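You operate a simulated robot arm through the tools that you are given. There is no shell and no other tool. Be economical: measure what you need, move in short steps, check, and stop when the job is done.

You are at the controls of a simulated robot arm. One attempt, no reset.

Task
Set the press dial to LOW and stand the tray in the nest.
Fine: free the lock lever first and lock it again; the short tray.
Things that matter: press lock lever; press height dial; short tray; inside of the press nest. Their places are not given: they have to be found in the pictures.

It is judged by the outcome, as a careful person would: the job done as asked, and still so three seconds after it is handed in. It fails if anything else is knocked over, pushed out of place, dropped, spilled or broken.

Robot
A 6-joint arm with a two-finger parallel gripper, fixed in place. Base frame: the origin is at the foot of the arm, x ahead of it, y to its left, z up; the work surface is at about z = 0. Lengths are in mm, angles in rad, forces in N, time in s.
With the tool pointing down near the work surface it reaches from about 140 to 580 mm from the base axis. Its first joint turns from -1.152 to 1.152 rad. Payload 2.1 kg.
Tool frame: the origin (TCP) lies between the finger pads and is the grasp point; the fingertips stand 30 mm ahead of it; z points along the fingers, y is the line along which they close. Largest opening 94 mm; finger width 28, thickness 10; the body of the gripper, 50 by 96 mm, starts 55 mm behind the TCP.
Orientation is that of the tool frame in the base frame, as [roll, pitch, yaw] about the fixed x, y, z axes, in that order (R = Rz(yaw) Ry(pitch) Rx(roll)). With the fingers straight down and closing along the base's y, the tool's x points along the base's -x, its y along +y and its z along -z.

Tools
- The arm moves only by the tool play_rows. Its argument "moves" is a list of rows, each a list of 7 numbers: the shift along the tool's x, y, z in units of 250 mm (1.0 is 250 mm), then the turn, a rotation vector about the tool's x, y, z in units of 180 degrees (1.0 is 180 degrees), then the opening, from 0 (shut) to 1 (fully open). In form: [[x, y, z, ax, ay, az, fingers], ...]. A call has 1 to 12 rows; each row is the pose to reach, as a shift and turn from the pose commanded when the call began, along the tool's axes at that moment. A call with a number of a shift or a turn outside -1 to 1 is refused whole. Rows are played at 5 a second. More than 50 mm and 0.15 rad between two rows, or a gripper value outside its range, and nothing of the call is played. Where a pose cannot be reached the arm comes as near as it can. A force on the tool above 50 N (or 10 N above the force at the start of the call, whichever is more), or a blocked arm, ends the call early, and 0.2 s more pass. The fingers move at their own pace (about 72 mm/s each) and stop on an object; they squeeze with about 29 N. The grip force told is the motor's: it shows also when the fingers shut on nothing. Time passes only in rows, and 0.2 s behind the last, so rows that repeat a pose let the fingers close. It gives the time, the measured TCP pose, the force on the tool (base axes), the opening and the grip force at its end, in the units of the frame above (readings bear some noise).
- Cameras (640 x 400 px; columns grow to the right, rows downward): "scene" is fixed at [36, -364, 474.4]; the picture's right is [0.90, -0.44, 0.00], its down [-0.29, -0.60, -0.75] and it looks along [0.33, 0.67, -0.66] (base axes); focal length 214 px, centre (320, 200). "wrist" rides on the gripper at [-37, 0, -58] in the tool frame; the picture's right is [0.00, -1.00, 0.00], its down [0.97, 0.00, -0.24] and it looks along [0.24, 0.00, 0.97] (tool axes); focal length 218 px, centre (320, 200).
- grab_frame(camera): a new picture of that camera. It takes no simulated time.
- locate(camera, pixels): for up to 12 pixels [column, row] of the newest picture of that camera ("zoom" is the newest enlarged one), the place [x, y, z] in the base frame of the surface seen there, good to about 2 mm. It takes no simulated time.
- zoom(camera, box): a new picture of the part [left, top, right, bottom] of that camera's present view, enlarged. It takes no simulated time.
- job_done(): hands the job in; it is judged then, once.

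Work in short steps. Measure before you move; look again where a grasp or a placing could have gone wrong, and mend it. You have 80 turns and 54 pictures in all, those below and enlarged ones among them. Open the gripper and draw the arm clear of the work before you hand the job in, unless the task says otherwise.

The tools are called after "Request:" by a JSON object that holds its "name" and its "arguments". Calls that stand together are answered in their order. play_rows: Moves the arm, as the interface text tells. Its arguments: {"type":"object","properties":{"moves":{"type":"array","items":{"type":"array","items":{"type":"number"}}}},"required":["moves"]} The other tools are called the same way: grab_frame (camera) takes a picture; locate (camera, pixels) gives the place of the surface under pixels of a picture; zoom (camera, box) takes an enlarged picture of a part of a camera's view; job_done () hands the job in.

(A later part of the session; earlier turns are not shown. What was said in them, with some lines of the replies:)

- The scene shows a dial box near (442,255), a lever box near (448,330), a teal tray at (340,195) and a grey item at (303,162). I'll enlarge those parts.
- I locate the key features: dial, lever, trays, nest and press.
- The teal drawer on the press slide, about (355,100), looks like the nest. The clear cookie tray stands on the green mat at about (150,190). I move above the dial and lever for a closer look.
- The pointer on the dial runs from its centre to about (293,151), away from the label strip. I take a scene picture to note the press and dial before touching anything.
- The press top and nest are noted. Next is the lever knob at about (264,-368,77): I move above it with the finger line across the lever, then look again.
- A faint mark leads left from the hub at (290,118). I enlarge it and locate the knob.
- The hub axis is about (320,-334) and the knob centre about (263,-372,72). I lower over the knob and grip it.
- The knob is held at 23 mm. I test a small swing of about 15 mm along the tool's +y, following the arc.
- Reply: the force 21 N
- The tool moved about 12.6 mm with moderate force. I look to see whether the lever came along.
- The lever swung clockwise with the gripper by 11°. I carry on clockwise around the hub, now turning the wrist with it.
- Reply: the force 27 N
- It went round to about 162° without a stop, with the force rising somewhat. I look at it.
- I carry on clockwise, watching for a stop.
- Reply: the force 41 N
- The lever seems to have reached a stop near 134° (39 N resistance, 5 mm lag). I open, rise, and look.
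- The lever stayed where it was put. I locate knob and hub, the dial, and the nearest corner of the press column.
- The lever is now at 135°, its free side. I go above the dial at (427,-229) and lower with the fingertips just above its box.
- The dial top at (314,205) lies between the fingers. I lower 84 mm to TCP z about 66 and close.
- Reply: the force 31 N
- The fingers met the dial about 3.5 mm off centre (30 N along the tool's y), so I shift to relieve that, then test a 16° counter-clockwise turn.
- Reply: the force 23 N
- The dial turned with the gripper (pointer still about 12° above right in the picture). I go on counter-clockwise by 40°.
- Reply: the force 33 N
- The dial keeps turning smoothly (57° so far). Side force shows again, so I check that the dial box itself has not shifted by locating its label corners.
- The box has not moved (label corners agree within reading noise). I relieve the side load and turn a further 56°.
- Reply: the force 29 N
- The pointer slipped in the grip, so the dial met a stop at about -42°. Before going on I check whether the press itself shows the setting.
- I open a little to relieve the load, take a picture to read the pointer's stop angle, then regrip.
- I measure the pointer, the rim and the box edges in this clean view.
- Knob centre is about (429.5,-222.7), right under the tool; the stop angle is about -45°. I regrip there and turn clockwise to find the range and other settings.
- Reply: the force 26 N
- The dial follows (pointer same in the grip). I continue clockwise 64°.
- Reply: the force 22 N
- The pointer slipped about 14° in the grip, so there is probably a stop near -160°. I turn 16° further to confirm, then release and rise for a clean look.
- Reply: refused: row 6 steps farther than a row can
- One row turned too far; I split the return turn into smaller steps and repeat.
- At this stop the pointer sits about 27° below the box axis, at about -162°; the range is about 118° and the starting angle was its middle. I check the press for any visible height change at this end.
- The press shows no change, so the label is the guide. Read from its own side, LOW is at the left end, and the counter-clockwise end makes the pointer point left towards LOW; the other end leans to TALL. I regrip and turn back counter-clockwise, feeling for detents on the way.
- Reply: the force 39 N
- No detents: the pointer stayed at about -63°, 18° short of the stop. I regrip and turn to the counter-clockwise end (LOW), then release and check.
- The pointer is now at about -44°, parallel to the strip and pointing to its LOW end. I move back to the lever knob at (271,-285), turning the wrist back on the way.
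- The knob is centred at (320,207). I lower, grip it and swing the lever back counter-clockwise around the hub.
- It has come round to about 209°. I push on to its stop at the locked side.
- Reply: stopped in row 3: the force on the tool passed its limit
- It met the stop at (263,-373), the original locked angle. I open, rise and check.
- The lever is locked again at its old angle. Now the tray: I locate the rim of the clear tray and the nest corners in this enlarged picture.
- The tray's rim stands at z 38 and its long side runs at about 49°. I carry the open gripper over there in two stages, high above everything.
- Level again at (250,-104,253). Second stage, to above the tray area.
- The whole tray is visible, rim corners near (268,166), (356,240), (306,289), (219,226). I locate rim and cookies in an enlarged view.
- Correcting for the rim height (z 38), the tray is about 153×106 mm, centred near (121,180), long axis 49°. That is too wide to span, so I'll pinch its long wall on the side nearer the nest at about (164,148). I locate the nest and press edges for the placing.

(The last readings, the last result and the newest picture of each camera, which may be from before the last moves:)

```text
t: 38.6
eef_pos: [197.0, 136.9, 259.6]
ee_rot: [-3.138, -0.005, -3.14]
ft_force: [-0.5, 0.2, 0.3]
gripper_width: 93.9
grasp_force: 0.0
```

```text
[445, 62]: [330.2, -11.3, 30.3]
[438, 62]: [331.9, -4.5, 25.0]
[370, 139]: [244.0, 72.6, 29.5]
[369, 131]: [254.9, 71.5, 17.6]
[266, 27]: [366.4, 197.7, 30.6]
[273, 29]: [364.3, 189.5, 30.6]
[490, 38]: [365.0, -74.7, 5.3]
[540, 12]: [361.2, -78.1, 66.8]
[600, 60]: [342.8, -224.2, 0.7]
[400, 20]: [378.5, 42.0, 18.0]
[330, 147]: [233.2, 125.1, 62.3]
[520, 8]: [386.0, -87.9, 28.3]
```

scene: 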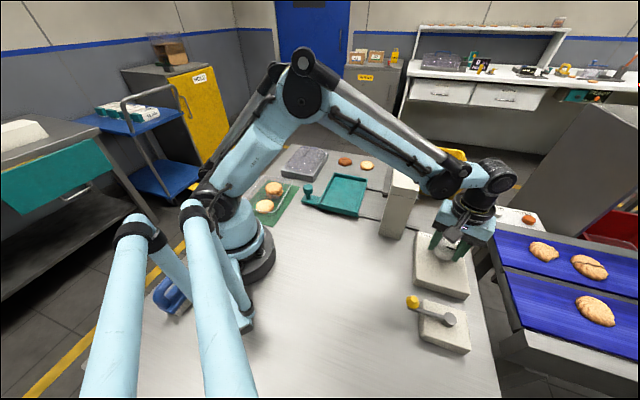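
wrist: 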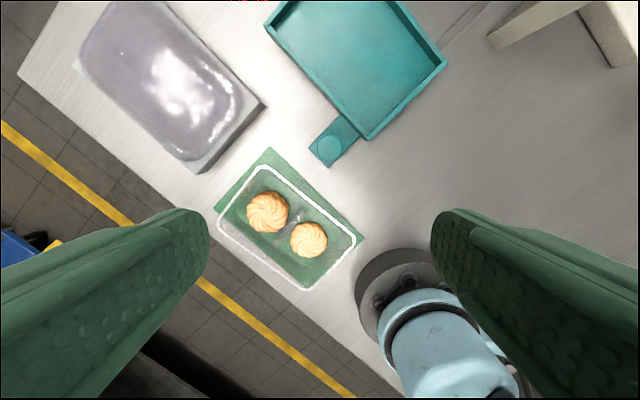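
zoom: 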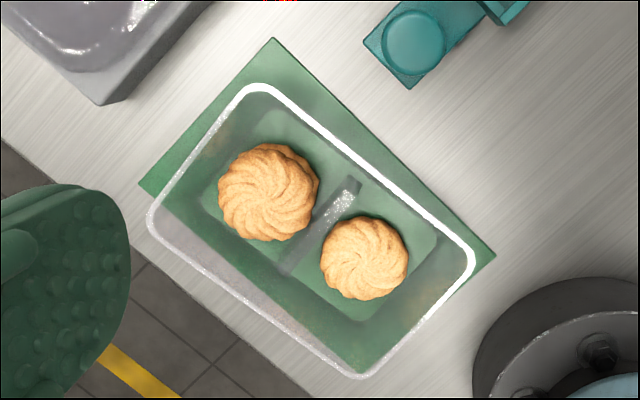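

The nest is centred near (348,93), its long axis 45°, inside about 162×108 mm. The press stands close on one side, so the held wall must end up on the side away from it: I turn the wrist by -131° here first, empty, to check it can, and come above the wall.

Request:
{"name": "play_rows", "arguments": {"moves": [[0.011, 0.004, 0.03, 0, 0, 0.047, 1], [0.022, 0.008, 0.06, 0, 0, 0.094, 1], [0.033, 0.011, 0.09, 0, 0, 0.141, 1], [0.044, 0.015, 0.12, 0, 0, 0.188, 1], [0.055, 0.018, 0.15, 0, 0, 0.235, 1], [0.066, 0.022, 0.18, 0, 0, 0.282, 1], [0.077, 0.026, 0.21, 0, 0, 0.329, 1], [0.088, 0.029, 0.24, 0, 0, 0.376, 1], [0.099, 0.033, 0.27, 0, 0, 0.423, 1], [0.11, 0.037, 0.3, 0, 0, 0.47, 1], [0.121, 0.04, 0.32, 0, 0, 0.517, 1], [0.132, 0.044, 0.34, 0, 0, 0.564, 1]]}}

```text
t: 41.2
eef_pos: [165.3, 149.5, 174.1]
ee_rot: [-3.135, 0.002, 1.37]
ft_force: [0.0, -0.6, -0.7]
gripper_width: 94.0
grasp_force: 0.1
```

The wrist turns without trouble. The last 29.5° of turn, then a look.

Request:
{"name": "play_rows", "arguments": {"moves": [[0, 0, 0, 0, 0, 0.041, 1], [0, 0, 0, 0, 0, 0.082, 1], [0, 0, 0, 0, 0, 0.123, 0.8], [0, 0, 0, 0, 0, 0.164, 0.5], [0, 0, 0, 0, 0, 0.164, 0.5]]}}

Request:
{"name": "grab_frame", "arguments": {"camera": "wrist"}}

```text
t: 42.4
eef_pos: [167.1, 148.9, 174.2]
ee_rot: [-3.136, 0.004, 0.857]
ft_force: [0.3, 0.2, -0.3]
gripper_width: 46.9
grasp_force: 0.2
```

```text
14 pictures are left
```

wrist: 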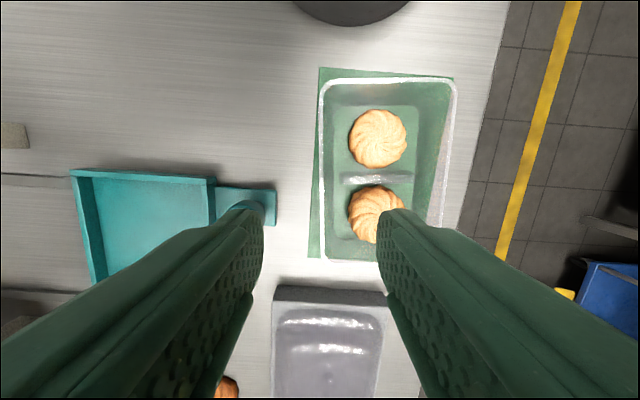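

The near long wall of the tray lies at column about 322, under the tool's centre plane. I enlarge to judge the wall's slope and the free room for the inner finger.

Request:
{"name": "zoom", "arguments": {"camera": "wrist", "box": [300, 60, 470, 270]}}

Request:
{"name": "zoom", "arguments": {"camera": "scene", "box": [240, 165, 310, 235]}}

```text
1.90 times, centred on (385, 165) of wrist
```

zoom: 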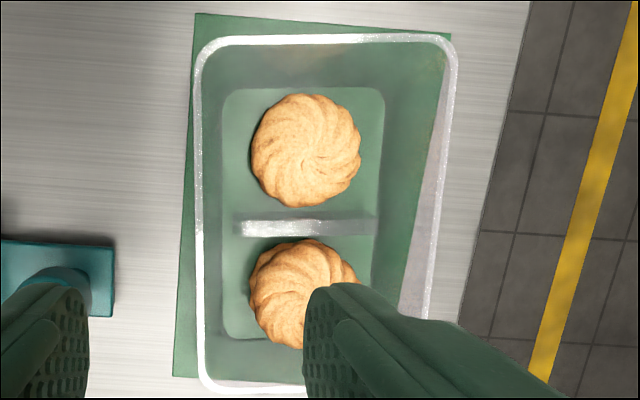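

```text
5.71 times, centred on (275, 200) of scene
```

zoom: 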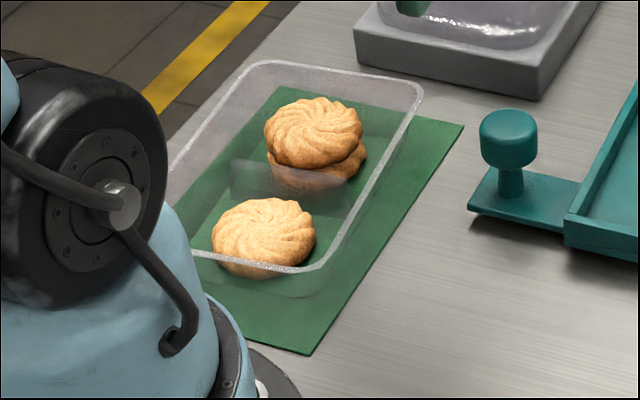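

The wall slopes inward about 20°, flange at tool y about +1 to -4. I tilt the fingers 17° to suit it, open to 16 mm, and descend straddling the wall between the cookies, stopping before closing to check.

Request:
{"name": "play_rows", "arguments": {"moves": [[-0.006, 0.003, 0.04, 0.047, 0, 0, 0.3], [-0.012, 0.007, 0.1, 0.094, 0, 0, 0.17], [-0.012, 0.007, 0.2, 0.094, 0, 0, 0.17], [-0.012, 0.007, 0.3, 0.094, 0, 0, 0.17], [-0.012, 0.007, 0.4, 0.094, 0, 0, 0.17], [-0.012, 0.007, 0.44, 0.094, 0, 0, 0.17]]}}

Request:
{"name": "zoom", "arguments": {"camera": "wrist", "box": [220, 60, 440, 300]}}

```text
t: 43.8
eef_pos: [162.8, 146.2, 64.4]
ee_rot: [-2.842, 0.004, 0.857]
ft_force: [0.4, 0.1, -0.5]
gripper_width: 16.3
grasp_force: 0.1
```

```text
1.67 times, centred on (330, 180) of wrist
```

zoom: 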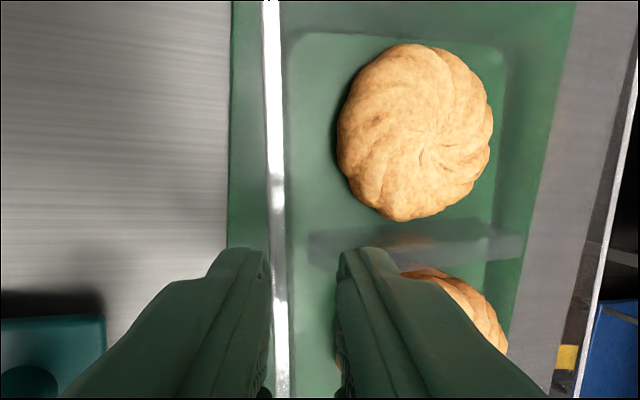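

The flange is about 6 mm off centre toward the outer finger and the stacked cookie would be close to the inner one. I shift 6 mm outward and 15 mm along the wall to sit between the cookies, then check before descending.

Request:
{"name": "play_rows", "arguments": {"moves": [[-0.03, 0.012, -0.01, 0, 0, 0, 0.15], [-0.06, 0.023, -0.005, 0, 0, 0, 0.15], [-0.06, 0.023, 0.015, 0, 0, 0, 0.15]]}}

Request:
{"name": "zoom", "arguments": {"camera": "wrist", "box": [220, 60, 440, 300]}}

```text
t: 44.6
eef_pos: [156.8, 132.1, 60.1]
ee_rot: [-2.843, 0.005, 0.857]
ft_force: [-1.0, 0.4, -0.3]
gripper_width: 14.2
grasp_force: 0.2
```

```text
1.67 times, centred on (330, 180) of wrist
```

zoom: 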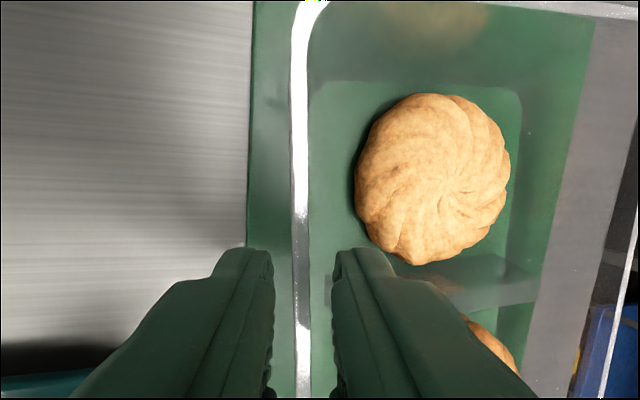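

The rim is now centred between the fingers at (300,290) and the inner finger is clear of the cookies. I descend 13 mm along the fingers and close.

Request:
{"name": "play_rows", "arguments": {"moves": [[0, 0, 0.026, 0, 0, 0, 0.15], [0, 0, 0.052, 0, 0, 0, 0.15], [0, 0, 0.052, 0, 0, 0, 0], [0, 0, 0.052, 0, 0, 0, 0], [0, 0, 0.052, 0, 0, 0, 0]]}}

Request:
{"name": "zoom", "arguments": {"camera": "wrist", "box": [220, 60, 440, 300]}}

```text
t: 45.3
eef_pos: [153.2, 138.0, 50.5]
ee_rot: [-2.826, 0.003, 0.862]
ft_force: [-10.9, 3.9, 53.9]
gripper_width: 5.7
grasp_force: 21.9
stopped in row 3: the force on the tool passed its limit (the readings are from after the stop); the commanded pose is now the measured one
```

```text
1.67 times, centred on (330, 180) of wrist
```

zoom: 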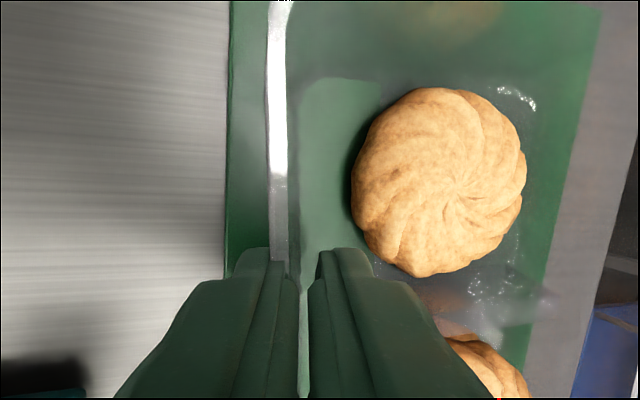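

The call stopped on a 54 N upward force, and the rim seems to pass under the outer finger. I look from the scene camera before doing anything.

Request:
{"name": "zoom", "arguments": {"camera": "scene", "box": [235, 150, 325, 240]}}

```text
4.44 times, centred on (280, 195) of scene
```

zoom: 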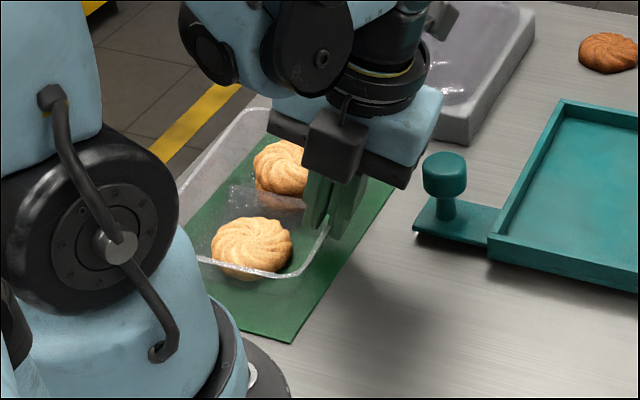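

The tray has not moved in the scene view, and the outer finger appears outside the rim. One tighter look decides whether it straddles properly.

Request:
{"name": "zoom", "arguments": {"camera": "scene", "box": [290, 180, 325, 215]}}

Request:
{"name": "locate", "arguments": {"camera": "zoom", "pixels": [[320, 200], [250, 300], [300, 330], [200, 330], [150, 380], [250, 200]]}}

```text
11.43 times, centred on (308, 198) of scene
```

zoom: 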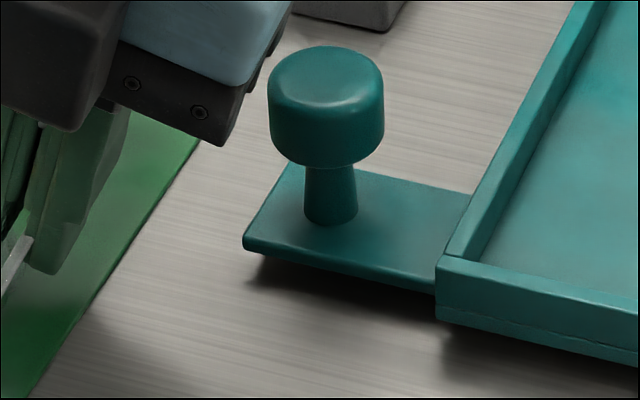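

```text
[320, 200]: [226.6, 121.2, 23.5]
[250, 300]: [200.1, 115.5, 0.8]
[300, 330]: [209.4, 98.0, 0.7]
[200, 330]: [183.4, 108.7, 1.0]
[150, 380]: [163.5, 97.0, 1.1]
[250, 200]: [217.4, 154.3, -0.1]
```

The white rim ends at (30,240) at the inner edge of the outer finger, whose tip reaches lower outside: the wall is straddled properly. I finish closing and relieve the load by rising 1–2 mm.

Request:
{"name": "play_rows", "arguments": {"moves": [[0, 0, -0.004, 0, 0, 0, 0], [0, 0, -0.006, 0, 0, 0, 0], [0, 0, -0.006, 0, 0, 0, 0]]}}

```text
t: 46.1
eef_pos: [156.5, 134.5, 49.5]
ee_rot: [-2.838, 0.004, 0.857]
ft_force: [1.6, 0.3, 4.0]
gripper_width: 1.8
grasp_force: 23.8
```

Width 1.8 mm with 24 N suggests the thin wall is held. I wait a moment and lift 12 mm straight up to check.

Request:
{"name": "play_rows", "arguments": {"moves": [[0, 0, -0.006, 0, 0, 0, 0], [0, -0.004, -0.018, 0, 0, 0, 0], [0, -0.01, -0.035, 0, 0, 0, 0], [0, -0.014, -0.052, 0, 0, 0, 0], [0, -0.014, -0.052, 0, 0, 0, 0]]}}

Request:
{"name": "zoom", "arguments": {"camera": "scene", "box": [235, 150, 325, 240]}}

```text
t: 47.3
eef_pos: [155.8, 134.2, 63.7]
ee_rot: [-2.837, 0.005, 0.858]
ft_force: [-0.7, 0.8, -1.0]
gripper_width: 1.8
grasp_force: 23.8
```

```text
4.44 times, centred on (280, 195) of scene
```

zoom: 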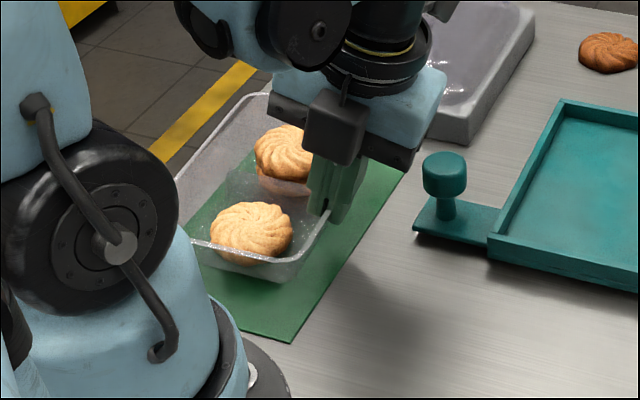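

The tray is lifted level with its cookies. I raise it 100 mm straight up, gently.

Request:
{"name": "play_rows", "arguments": {"moves": [[0, -0.02, -0.064, 0, 0, 0, 0], [0, -0.045, -0.143, 0, 0, 0, 0], [0, -0.07, -0.223, 0, 0, 0, 0], [0, -0.095, -0.302, 0, 0, 0, 0], [0, -0.12, -0.382, 0, 0, 0, 0]]}}

Request:
{"name": "play_rows", "arguments": {"moves": [[0.044, 0.045, -0.014, 0, 0, 0, 0], [0.109, 0.112, -0.035, 0, 0, 0, 0], [0.182, 0.186, -0.058, 0, 0, 0, 0], [0.255, 0.26, -0.082, 0, 0, 0, 0], [0.328, 0.335, -0.105, 0, 0, 0, 0], [0.393, 0.402, -0.126, 0, 0, 0, 0], [0.437, 0.4465, -0.14, 0, 0, 0, 0]]}}

Request:
{"name": "grab_frame", "arguments": {"camera": "scene"}}

```text
t: 48.5
eef_pos: [156.0, 135.8, 164.2]
ee_rot: [-2.837, 0.006, 0.857]
ft_force: [0.1, -0.4, -0.2]
gripper_width: 1.7
grasp_force: 23.8
```

```text
t: 50.1
eef_pos: [316.3, 142.8, 164.5]
ee_rot: [-2.836, 0.006, 0.858]
ft_force: [-0.2, -1.3, -0.9]
gripper_width: 1.8
grasp_force: 24.3
```

```text
5 pictures are left
```

scene: 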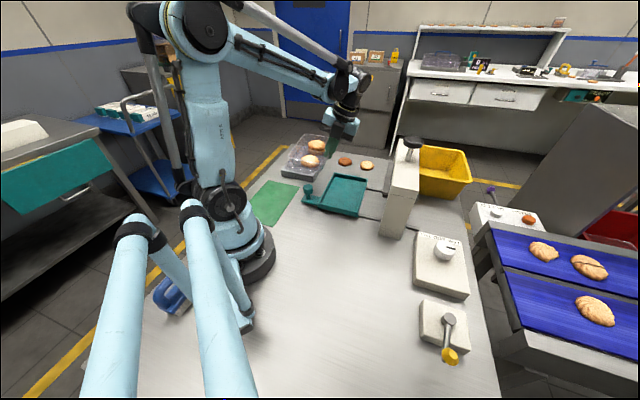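

The tray hangs level with cookies in it. I turn it about the vertical by 88°, keeping the tilt, as the first half of the half-turn.

Request:
{"name": "play_rows", "arguments": {"moves": [[0, 0, 0, 0, -0.0122, -0.0388, 0], [0, 0, 0, 0, -0.0244, -0.0776, 0], [0, 0, 0, 0, -0.0366, -0.1164, 0], [0, 0, 0, 0, -0.0488, -0.1552, 0], [0, 0, 0, 0, -0.061, -0.194, 0], [0, 0, 0, 0, -0.0732, -0.2328, 0], [0, 0, 0, 0, -0.0854, -0.2716, 0], [0, 0, 0, 0, -0.0976, -0.3104, 0], [0, 0, 0, 0, -0.1098, -0.3492, 0], [0, 0, 0, 0, -0.122, -0.388, 0], [0, 0, 0, 0, -0.1342, -0.4268, 0], [0, 0, 0, 0, -0.1464, -0.4656, 0]]}}

```text
t: 52.7
eef_pos: [314.9, 142.0, 162.3]
ee_rot: [-2.833, 0.0, 2.395]
ft_force: [0.4, 0.0, 0.0]
gripper_width: 2.1
grasp_force: 23.6
```

Tilt is kept and the grip steady; second half of the turn.

Request:
{"name": "play_rows", "arguments": {"moves": [[0, 0, 0, 0, -0.0122, -0.0388, 0], [0, 0, 0, 0, -0.0244, -0.0776, 0], [0, 0, 0, 0, -0.0366, -0.1164, 0], [0, 0, 0, 0, -0.0488, -0.1552, 0], [0, 0, 0, 0, -0.061, -0.194, 0], [0, 0, 0, 0, -0.0732, -0.2328, 0], [0, 0, 0, 0, -0.0854, -0.2716, 0], [0, 0, 0, 0, -0.0976, -0.3104, 0], [0, 0, 0, 0, -0.1098, -0.3492, 0], [0, 0, 0, 0, -0.122, -0.388, 0], [0, 0, 0, 0, -0.1342, -0.4268, 0], [0, 0, 0, 0, -0.1464, -0.4656, 0]]}}

Request:
{"name": "grab_frame", "arguments": {"camera": "wrist"}}

```text
t: 55.3
eef_pos: [314.9, 140.5, 162.9]
ee_rot: [-2.837, -0.006, -2.356]
ft_force: [-0.4, 0.0, -0.4]
gripper_width: 1.9
grasp_force: 24.2
```

```text
4 pictures are left
```

wrist: 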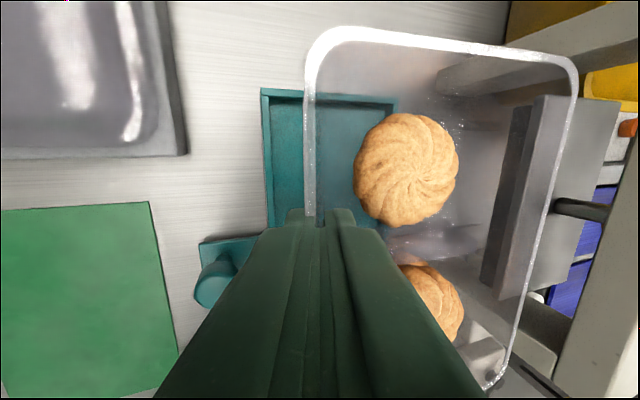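

The tray is level over the nest with both cookies in it; its end edges give a centre about 11 mm along the tool's x, as planned. I lower it 88 mm straight down, to just above the nest floor.

Request:
{"name": "play_rows", "arguments": {"moves": [[0, 0.02, 0.062, 0, 0, 0, 0], [-0.002, 0.045, 0.14, 0, 0, 0, 0], [-0.004, 0.068, 0.215, 0, 0, 0, 0], [-0.004, 0.09, 0.285, 0, 0, 0, 0], [-0.004, 0.1056, 0.3358, 0, 0, 0, 0]]}}

Request:
{"name": "zoom", "arguments": {"camera": "scene", "box": [290, 140, 400, 230]}}

```text
t: 56.5
eef_pos: [317.1, 142.2, 75.2]
ee_rot: [-2.836, -0.005, -2.36]
ft_force: [-1.1, 0.8, -0.7]
gripper_width: 1.9
grasp_force: 24.0
```

```text
4.44 times, centred on (345, 185) of scene
```

zoom: 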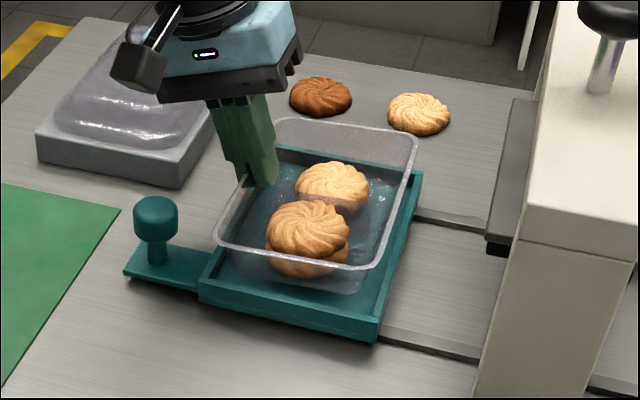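

The tray's rim centre at (321,192) in the enlarged view agrees with the expected nest centre. I lower 9 mm more and read the force.

Request:
{"name": "play_rows", "arguments": {"moves": [[0, 0.004, 0.012, 0, 0, 0, 0], [0, 0.0075, 0.024, 0, 0, 0, 0], [0, 0.011, 0.0345, 0, 0, 0, 0]]}}

```text
t: 57.3
eef_pos: [315.6, 142.2, 66.3]
ee_rot: [-2.837, -0.005, -2.358]
ft_force: [-1.4, -0.2, 5.2]
gripper_width: 2.0
grasp_force: 23.3
```

A 5 N upward force shows contact beginning; 1.5 mm more.

Request:
{"name": "play_rows", "arguments": {"moves": [[0, 0.001, 0.003, 0, 0, 0, 0], [0, 0.002, 0.006, 0, 0, 0, 0]]}}

Request:
{"name": "zoom", "arguments": {"camera": "scene", "box": [310, 150, 390, 225]}}

```text
t: 57.9
eef_pos: [317.0, 140.8, 65.4]
ee_rot: [-2.837, -0.007, -2.361]
ft_force: [-1.7, -1.2, 18.8]
gripper_width: 2.0
grasp_force: 24.1
```

```text
5.33 times, centred on (350, 188) of scene
```

zoom: 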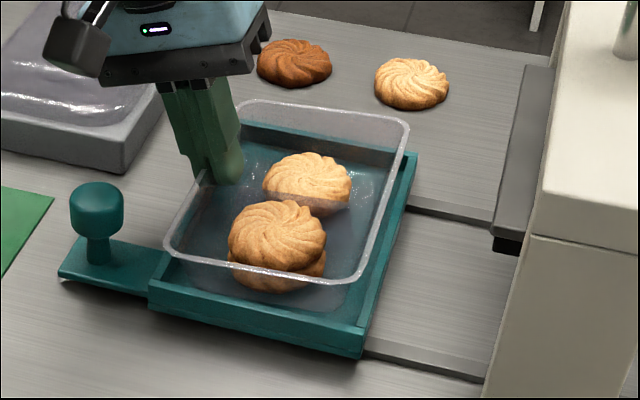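

Firm contact (19 N) at the expected height, with the tray's base inside the nest walls. I ease off 1 mm, open slightly and withdraw along the fingers.

Request:
{"name": "play_rows", "arguments": {"moves": [[0, -0.001, -0.004, 0, 0, 0, 0], [0, -0.001, -0.004, 0, 0, 0, 0.07], [0, -0.001, -0.006, 0, 0, 0, 0.11], [0, -0.001, -0.02, 0, 0, 0, 0.12], [0, -0.001, -0.05, 0, 0, 0, 0.12], [0, -0.001, -0.1, 0, 0, 0, 0.12], [0, -0.001, -0.2, 0, 0, 0, 0.2], [0, -0.001, -0.35, 0, 0, 0, 0.3]]}}

```text
t: 59.7
eef_pos: [300.5, 159.6, 146.4]
ee_rot: [-2.836, -0.004, -2.36]
ft_force: [0.1, -0.2, -0.1]
gripper_width: 28.2
grasp_force: 0.1
```

Released without force. I rise further and open, then look.

Request:
{"name": "play_rows", "arguments": {"moves": [[0, -0.03, -0.15, 0, 0, 0, 0.4], [0, -0.06, -0.3, 0, 0, 0, 0.6], [0, -0.06, -0.45, 0, 0, 0, 0.6]]}}

Request:
{"name": "zoom", "arguments": {"camera": "scene", "box": [280, 140, 480, 370]}}

```text
t: 60.5
eef_pos: [285.9, 172.7, 258.8]
ee_rot: [-2.837, -0.005, -2.36]
ft_force: [1.1, 0.5, -0.2]
gripper_width: 56.3
grasp_force: 0.0
```

```text
1.74 times, centred on (380, 255) of scene
```

zoom: 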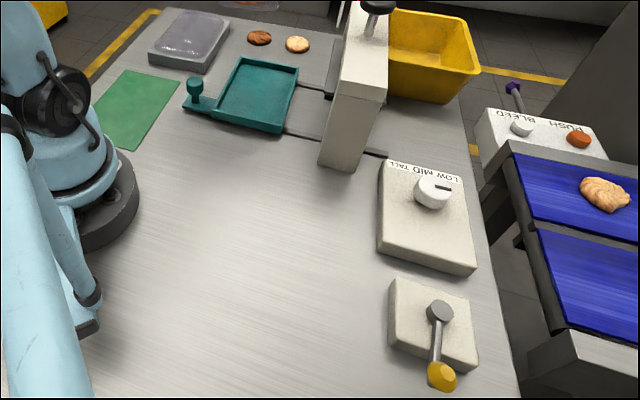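

The nest at (258,95) is empty, and something clear shows at (250,4), so the tray seems to have come up with the gripper. I locate what is seen there.

Request:
{"name": "locate", "arguments": {"camera": "zoom", "pixels": [[250, 4], [225, 3], [275, 4], [240, 8], [265, 2], [260, 95], [258, 38]]}}

```text
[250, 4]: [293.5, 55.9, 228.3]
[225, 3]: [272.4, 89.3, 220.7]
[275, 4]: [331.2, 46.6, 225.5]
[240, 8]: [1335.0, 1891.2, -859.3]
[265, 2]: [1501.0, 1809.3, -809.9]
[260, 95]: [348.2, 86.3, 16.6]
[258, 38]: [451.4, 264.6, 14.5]
```

The tray is still hanging on the gripper at about z 225 though the fingers are 56 mm apart. I use the last picture from the wrist to see how it hangs.

Request:
{"name": "grab_frame", "arguments": {"camera": "wrist"}}

```text
0 pictures are left
```

wrist: 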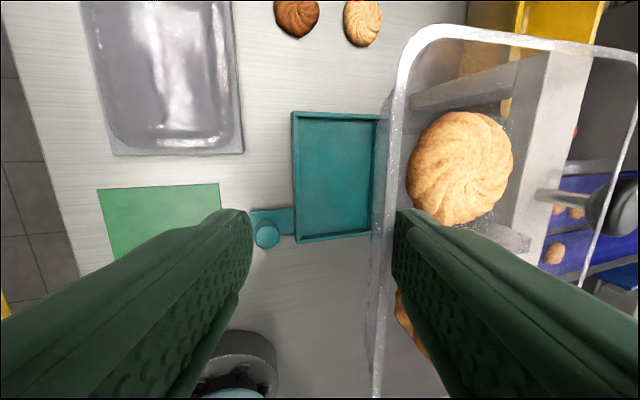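

The tray is stuck on the inner finger, whose tip sits wedged between the wall and the end of the tray's rib; its attitude is unchanged. I keep the opening and carry it back to 25 mm above its seat, allowing for the 27 mm finger shift.

Request:
{"name": "play_rows", "arguments": {"moves": [[0, 0.014, 0.07, 0, 0, 0, 0.6], [0, 0.042, 0.209, 0, 0, 0, 0.6], [0, 0.07, 0.348, 0, 0, 0, 0.6], [0, 0.098, 0.487, 0, 0, 0, 0.6], [0, 0.126, 0.626, 0, 0, 0, 0.6], [0, 0.14, 0.696, 0, 0, 0, 0.6], [0, 0.14, 0.696, 0, 0, 0, 0.6]]}}

```text
t: 62.1
eef_pos: [295.6, 159.1, 83.5]
ee_rot: [-2.836, -0.005, -2.36]
ft_force: [-0.3, -0.1, -0.6]
gripper_width: 56.3
grasp_force: 0.2
```

Slightly off by 3 mm; I correct it while lowering to just above the seat.

Request:
{"name": "play_rows", "arguments": {"moves": [[-0.005, -0.004, 0.01, 0, 0, 0, 0.6], [-0.009, 0.005, 0.045, 0, 0, 0, 0.6], [-0.009, 0.014, 0.074, 0, 0, 0, 0.6], [-0.009, 0.0204, 0.094, 0, 0, 0, 0.6]]}}

```text
t: 63.1
eef_pos: [300.4, 160.2, 58.9]
ee_rot: [-2.836, -0.005, -2.36]
ft_force: [0.7, 0.2, -0.5]
gripper_width: 56.3
grasp_force: 0.1
```

No contact yet; 2 mm further down.

Request:
{"name": "play_rows", "arguments": {"moves": [[0, 0.0012, 0.004, 0, 0, 0, 0.6], [0, 0.0024, 0.0076, 0, 0, 0, 0.6], [0, 0.0024, 0.0076, 0, 0, 0, 0.6]]}}

```text
t: 63.9
eef_pos: [300.2, 160.1, 57.7]
ee_rot: [-2.837, -0.005, -2.358]
ft_force: [-0.2, 0.0, 0.5]
gripper_width: 56.2
grasp_force: 0.1
```

Still under 1 N; another 2.5 mm.

Request:
{"name": "play_rows", "arguments": {"moves": [[0, 0.0015, 0.005, 0, 0, 0, 0.6], [0, 0.003, 0.0095, 0, 0, 0, 0.6], [0, 0.003, 0.0095, 0, 0, 0, 0.6]]}}

```text
t: 64.7
eef_pos: [300.5, 160.7, 55.4]
ee_rot: [-2.835, -0.003, -2.359]
ft_force: [1.9, 1.7, 10.4]
gripper_width: 58.2
grasp_force: 1.5
```

Seated with 10 N. I now push the tray sideways against the nest's outer wall so the rib side comes free, reading the force.

Request:
{"name": "play_rows", "arguments": {"moves": [[0, 0.008, -0.0024, 0, 0, 0, 0.6], [0, 0.0153, -0.0048, 0, 0, 0, 0.6], [0, 0.023, -0.0072, 0, 0, 0, 0.6], [0, 0.0305, -0.0096, 0, 0, 0, 0.6]]}}

```text
t: 65.7
eef_pos: [295.0, 166.6, 55.5]
ee_rot: [-2.838, -0.004, -2.359]
ft_force: [1.1, -0.6, 3.0]
gripper_width: 57.8
grasp_force: 1.7
```

It slid 8 mm almost freely. I go on outward in small steps until the wall resists.

Request:
{"name": "play_rows", "arguments": {"moves": [[0, 0.008, -0.0024, 0, 0, 0, 0.6], [0, 0.0153, -0.0048, 0, 0, 0, 0.6], [0, 0.0153, -0.0048, 0, 0, 0, 0.6]]}}

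```text
t: 66.5
eef_pos: [291.7, 169.0, 54.1]
ee_rot: [-2.836, -0.004, -2.361]
ft_force: [0.8, -2.6, 1.5]
gripper_width: 58.2
grasp_force: 1.4
```

The sideways force is small, perhaps because the nest slides on its rails, so I'll go back that way later. The rib overlaps only the +x edge of the finger, so I slide along the wall toward -x until the nest end holds the tray and the finger passes the rib.

Request:
{"name": "play_rows", "arguments": {"moves": [[0, -0.008, 0.0024, 0, 0, 0, 0.6], [-0.02, -0.0153, 0.0045, 0, 0, 0, 0.6], [-0.04, -0.0153, 0.004, 0, 0, 0, 0.6], [-0.06, -0.0153, 0.004, 0, 0, 0, 0.6]]}}

```text
t: 67.5
eef_pos: [305.6, 177.2, 54.9]
ee_rot: [-2.837, -0.008, -2.363]
ft_force: [-6.0, -7.6, 0.2]
gripper_width: 57.4
grasp_force: 0.7
```

Now 10 N resists along the wall: the tray is against the nest end. I continue 12 mm so the finger slides along it.

Request:
{"name": "play_rows", "arguments": {"moves": [[-0.016, 0, 0, 0, 0, 0, 0.6], [-0.032, 0, 0, 0, 0, 0, 0.6], [-0.048, 0, 0, 0, 0, 0, 0.6]]}}

```text
t: 68.3
eef_pos: [312.6, 185.9, 55.1]
ee_rot: [-2.837, -0.005, -2.357]
ft_force: [0.1, -0.4, 0.4]
gripper_width: 56.8
grasp_force: 0.3
```

The force fell to zero: the finger slid off the rib and is free. I withdraw along the fingers slowly.

Request:
{"name": "play_rows", "arguments": {"moves": [[0, -0.002, -0.012, 0, 0, 0, 0.6], [0, -0.003, -0.03, 0, 0, 0, 0.6], [0, -0.003, -0.06, 0, 0, 0, 0.6], [0, -0.003, -0.1, 0, 0, 0, 0.6], [0, 0, -0.16, 0, 0, 0, 0.6], [0, 0, -0.25, 0, 0, 0, 0.6]]}}

```text
t: 69.7
eef_pos: [300.6, 196.7, 114.5]
ee_rot: [-2.835, -0.006, -2.359]
ft_force: [-0.3, -0.2, 0.0]
gripper_width: 56.6
grasp_force: 0.2
```

Check without pictures: I close the fingers in the air. Held wall would read about 1.9 mm with grip, nothing should read near 0.

Request:
{"name": "play_rows", "arguments": {"moves": [[0, 0, -0.05, 0, 0, 0, 0.3], [0, 0, -0.05, 0, 0, 0, 0], [0, 0, -0.05, 0, 0, 0, 0], [0, 0, -0.05, 0, 0, 0, 0]]}}

```text
t: 70.7
eef_pos: [297.2, 202.0, 125.4]
ee_rot: [-2.835, -0.004, -2.359]
ft_force: [0.3, 0.1, -0.6]
gripper_width: 0.0
grasp_force: 28.8
```

Width 0.0 mm: nothing is held, so the tray stayed in the nest. I rise 125 mm straight up and open the gripper to stand clear.

Request:
{"name": "play_rows", "arguments": {"moves": [[0, -0.03, -0.095, 0, 0, 0, 0], [0, -0.06, -0.19, 0, 0, 0, 0.2], [0, -0.09, -0.286, 0, 0, 0, 0.5], [0, -0.12, -0.381, 0, 0, 0, 0.8], [0, -0.15, -0.477, 0, 0, 0, 1], [0, -0.15, -0.477, 0, 0, 0, 1], [0, -0.15, -0.477, 0, 0, 0, 1]]}}

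```text
t: 72.3
eef_pos: [302.2, 201.8, 250.1]
ee_rot: [-2.838, -0.004, -2.359]
ft_force: [-0.8, 0.0, 0.2]
gripper_width: 94.0
grasp_force: 0.1
```

The arm is clear at z 250 with the gripper open, the lever is locked, the dial is at its LOW end and the tray is in the nest. I hand in the job.

Request:
{"name": "job_done", "arguments": {}}

```text
The job is handed in.
```

I handed the job in with the dial turned to what I took as LOW, the lever locked again and the short tray in the nest, but I have no final picture of the tray.

- **Lever:** I freed it by swinging it to its far stop. After setting the dial I swung it back to its original locked angle, and a picture confirmed it.
- **Dial:** I turned it counter-clockwise until it stopped, so the pointer points along the label strip toward the LOW end. It has no click positions and can't point straight at the words. LOW is my reading of the label, and nothing on the press confirmed it.
- **Tray:** On the first release it came back up stuck on a finger, so I put it back in the nest and worked the finger free. By then I had no pictures left. Closing the empty gripper afterwards read 0.0 mm, so nothing was still held.
- **Placement:** The tray probably sits off-centre, towards one end of the nest. Freeing the finger may also have shifted the nest slightly on its rails.
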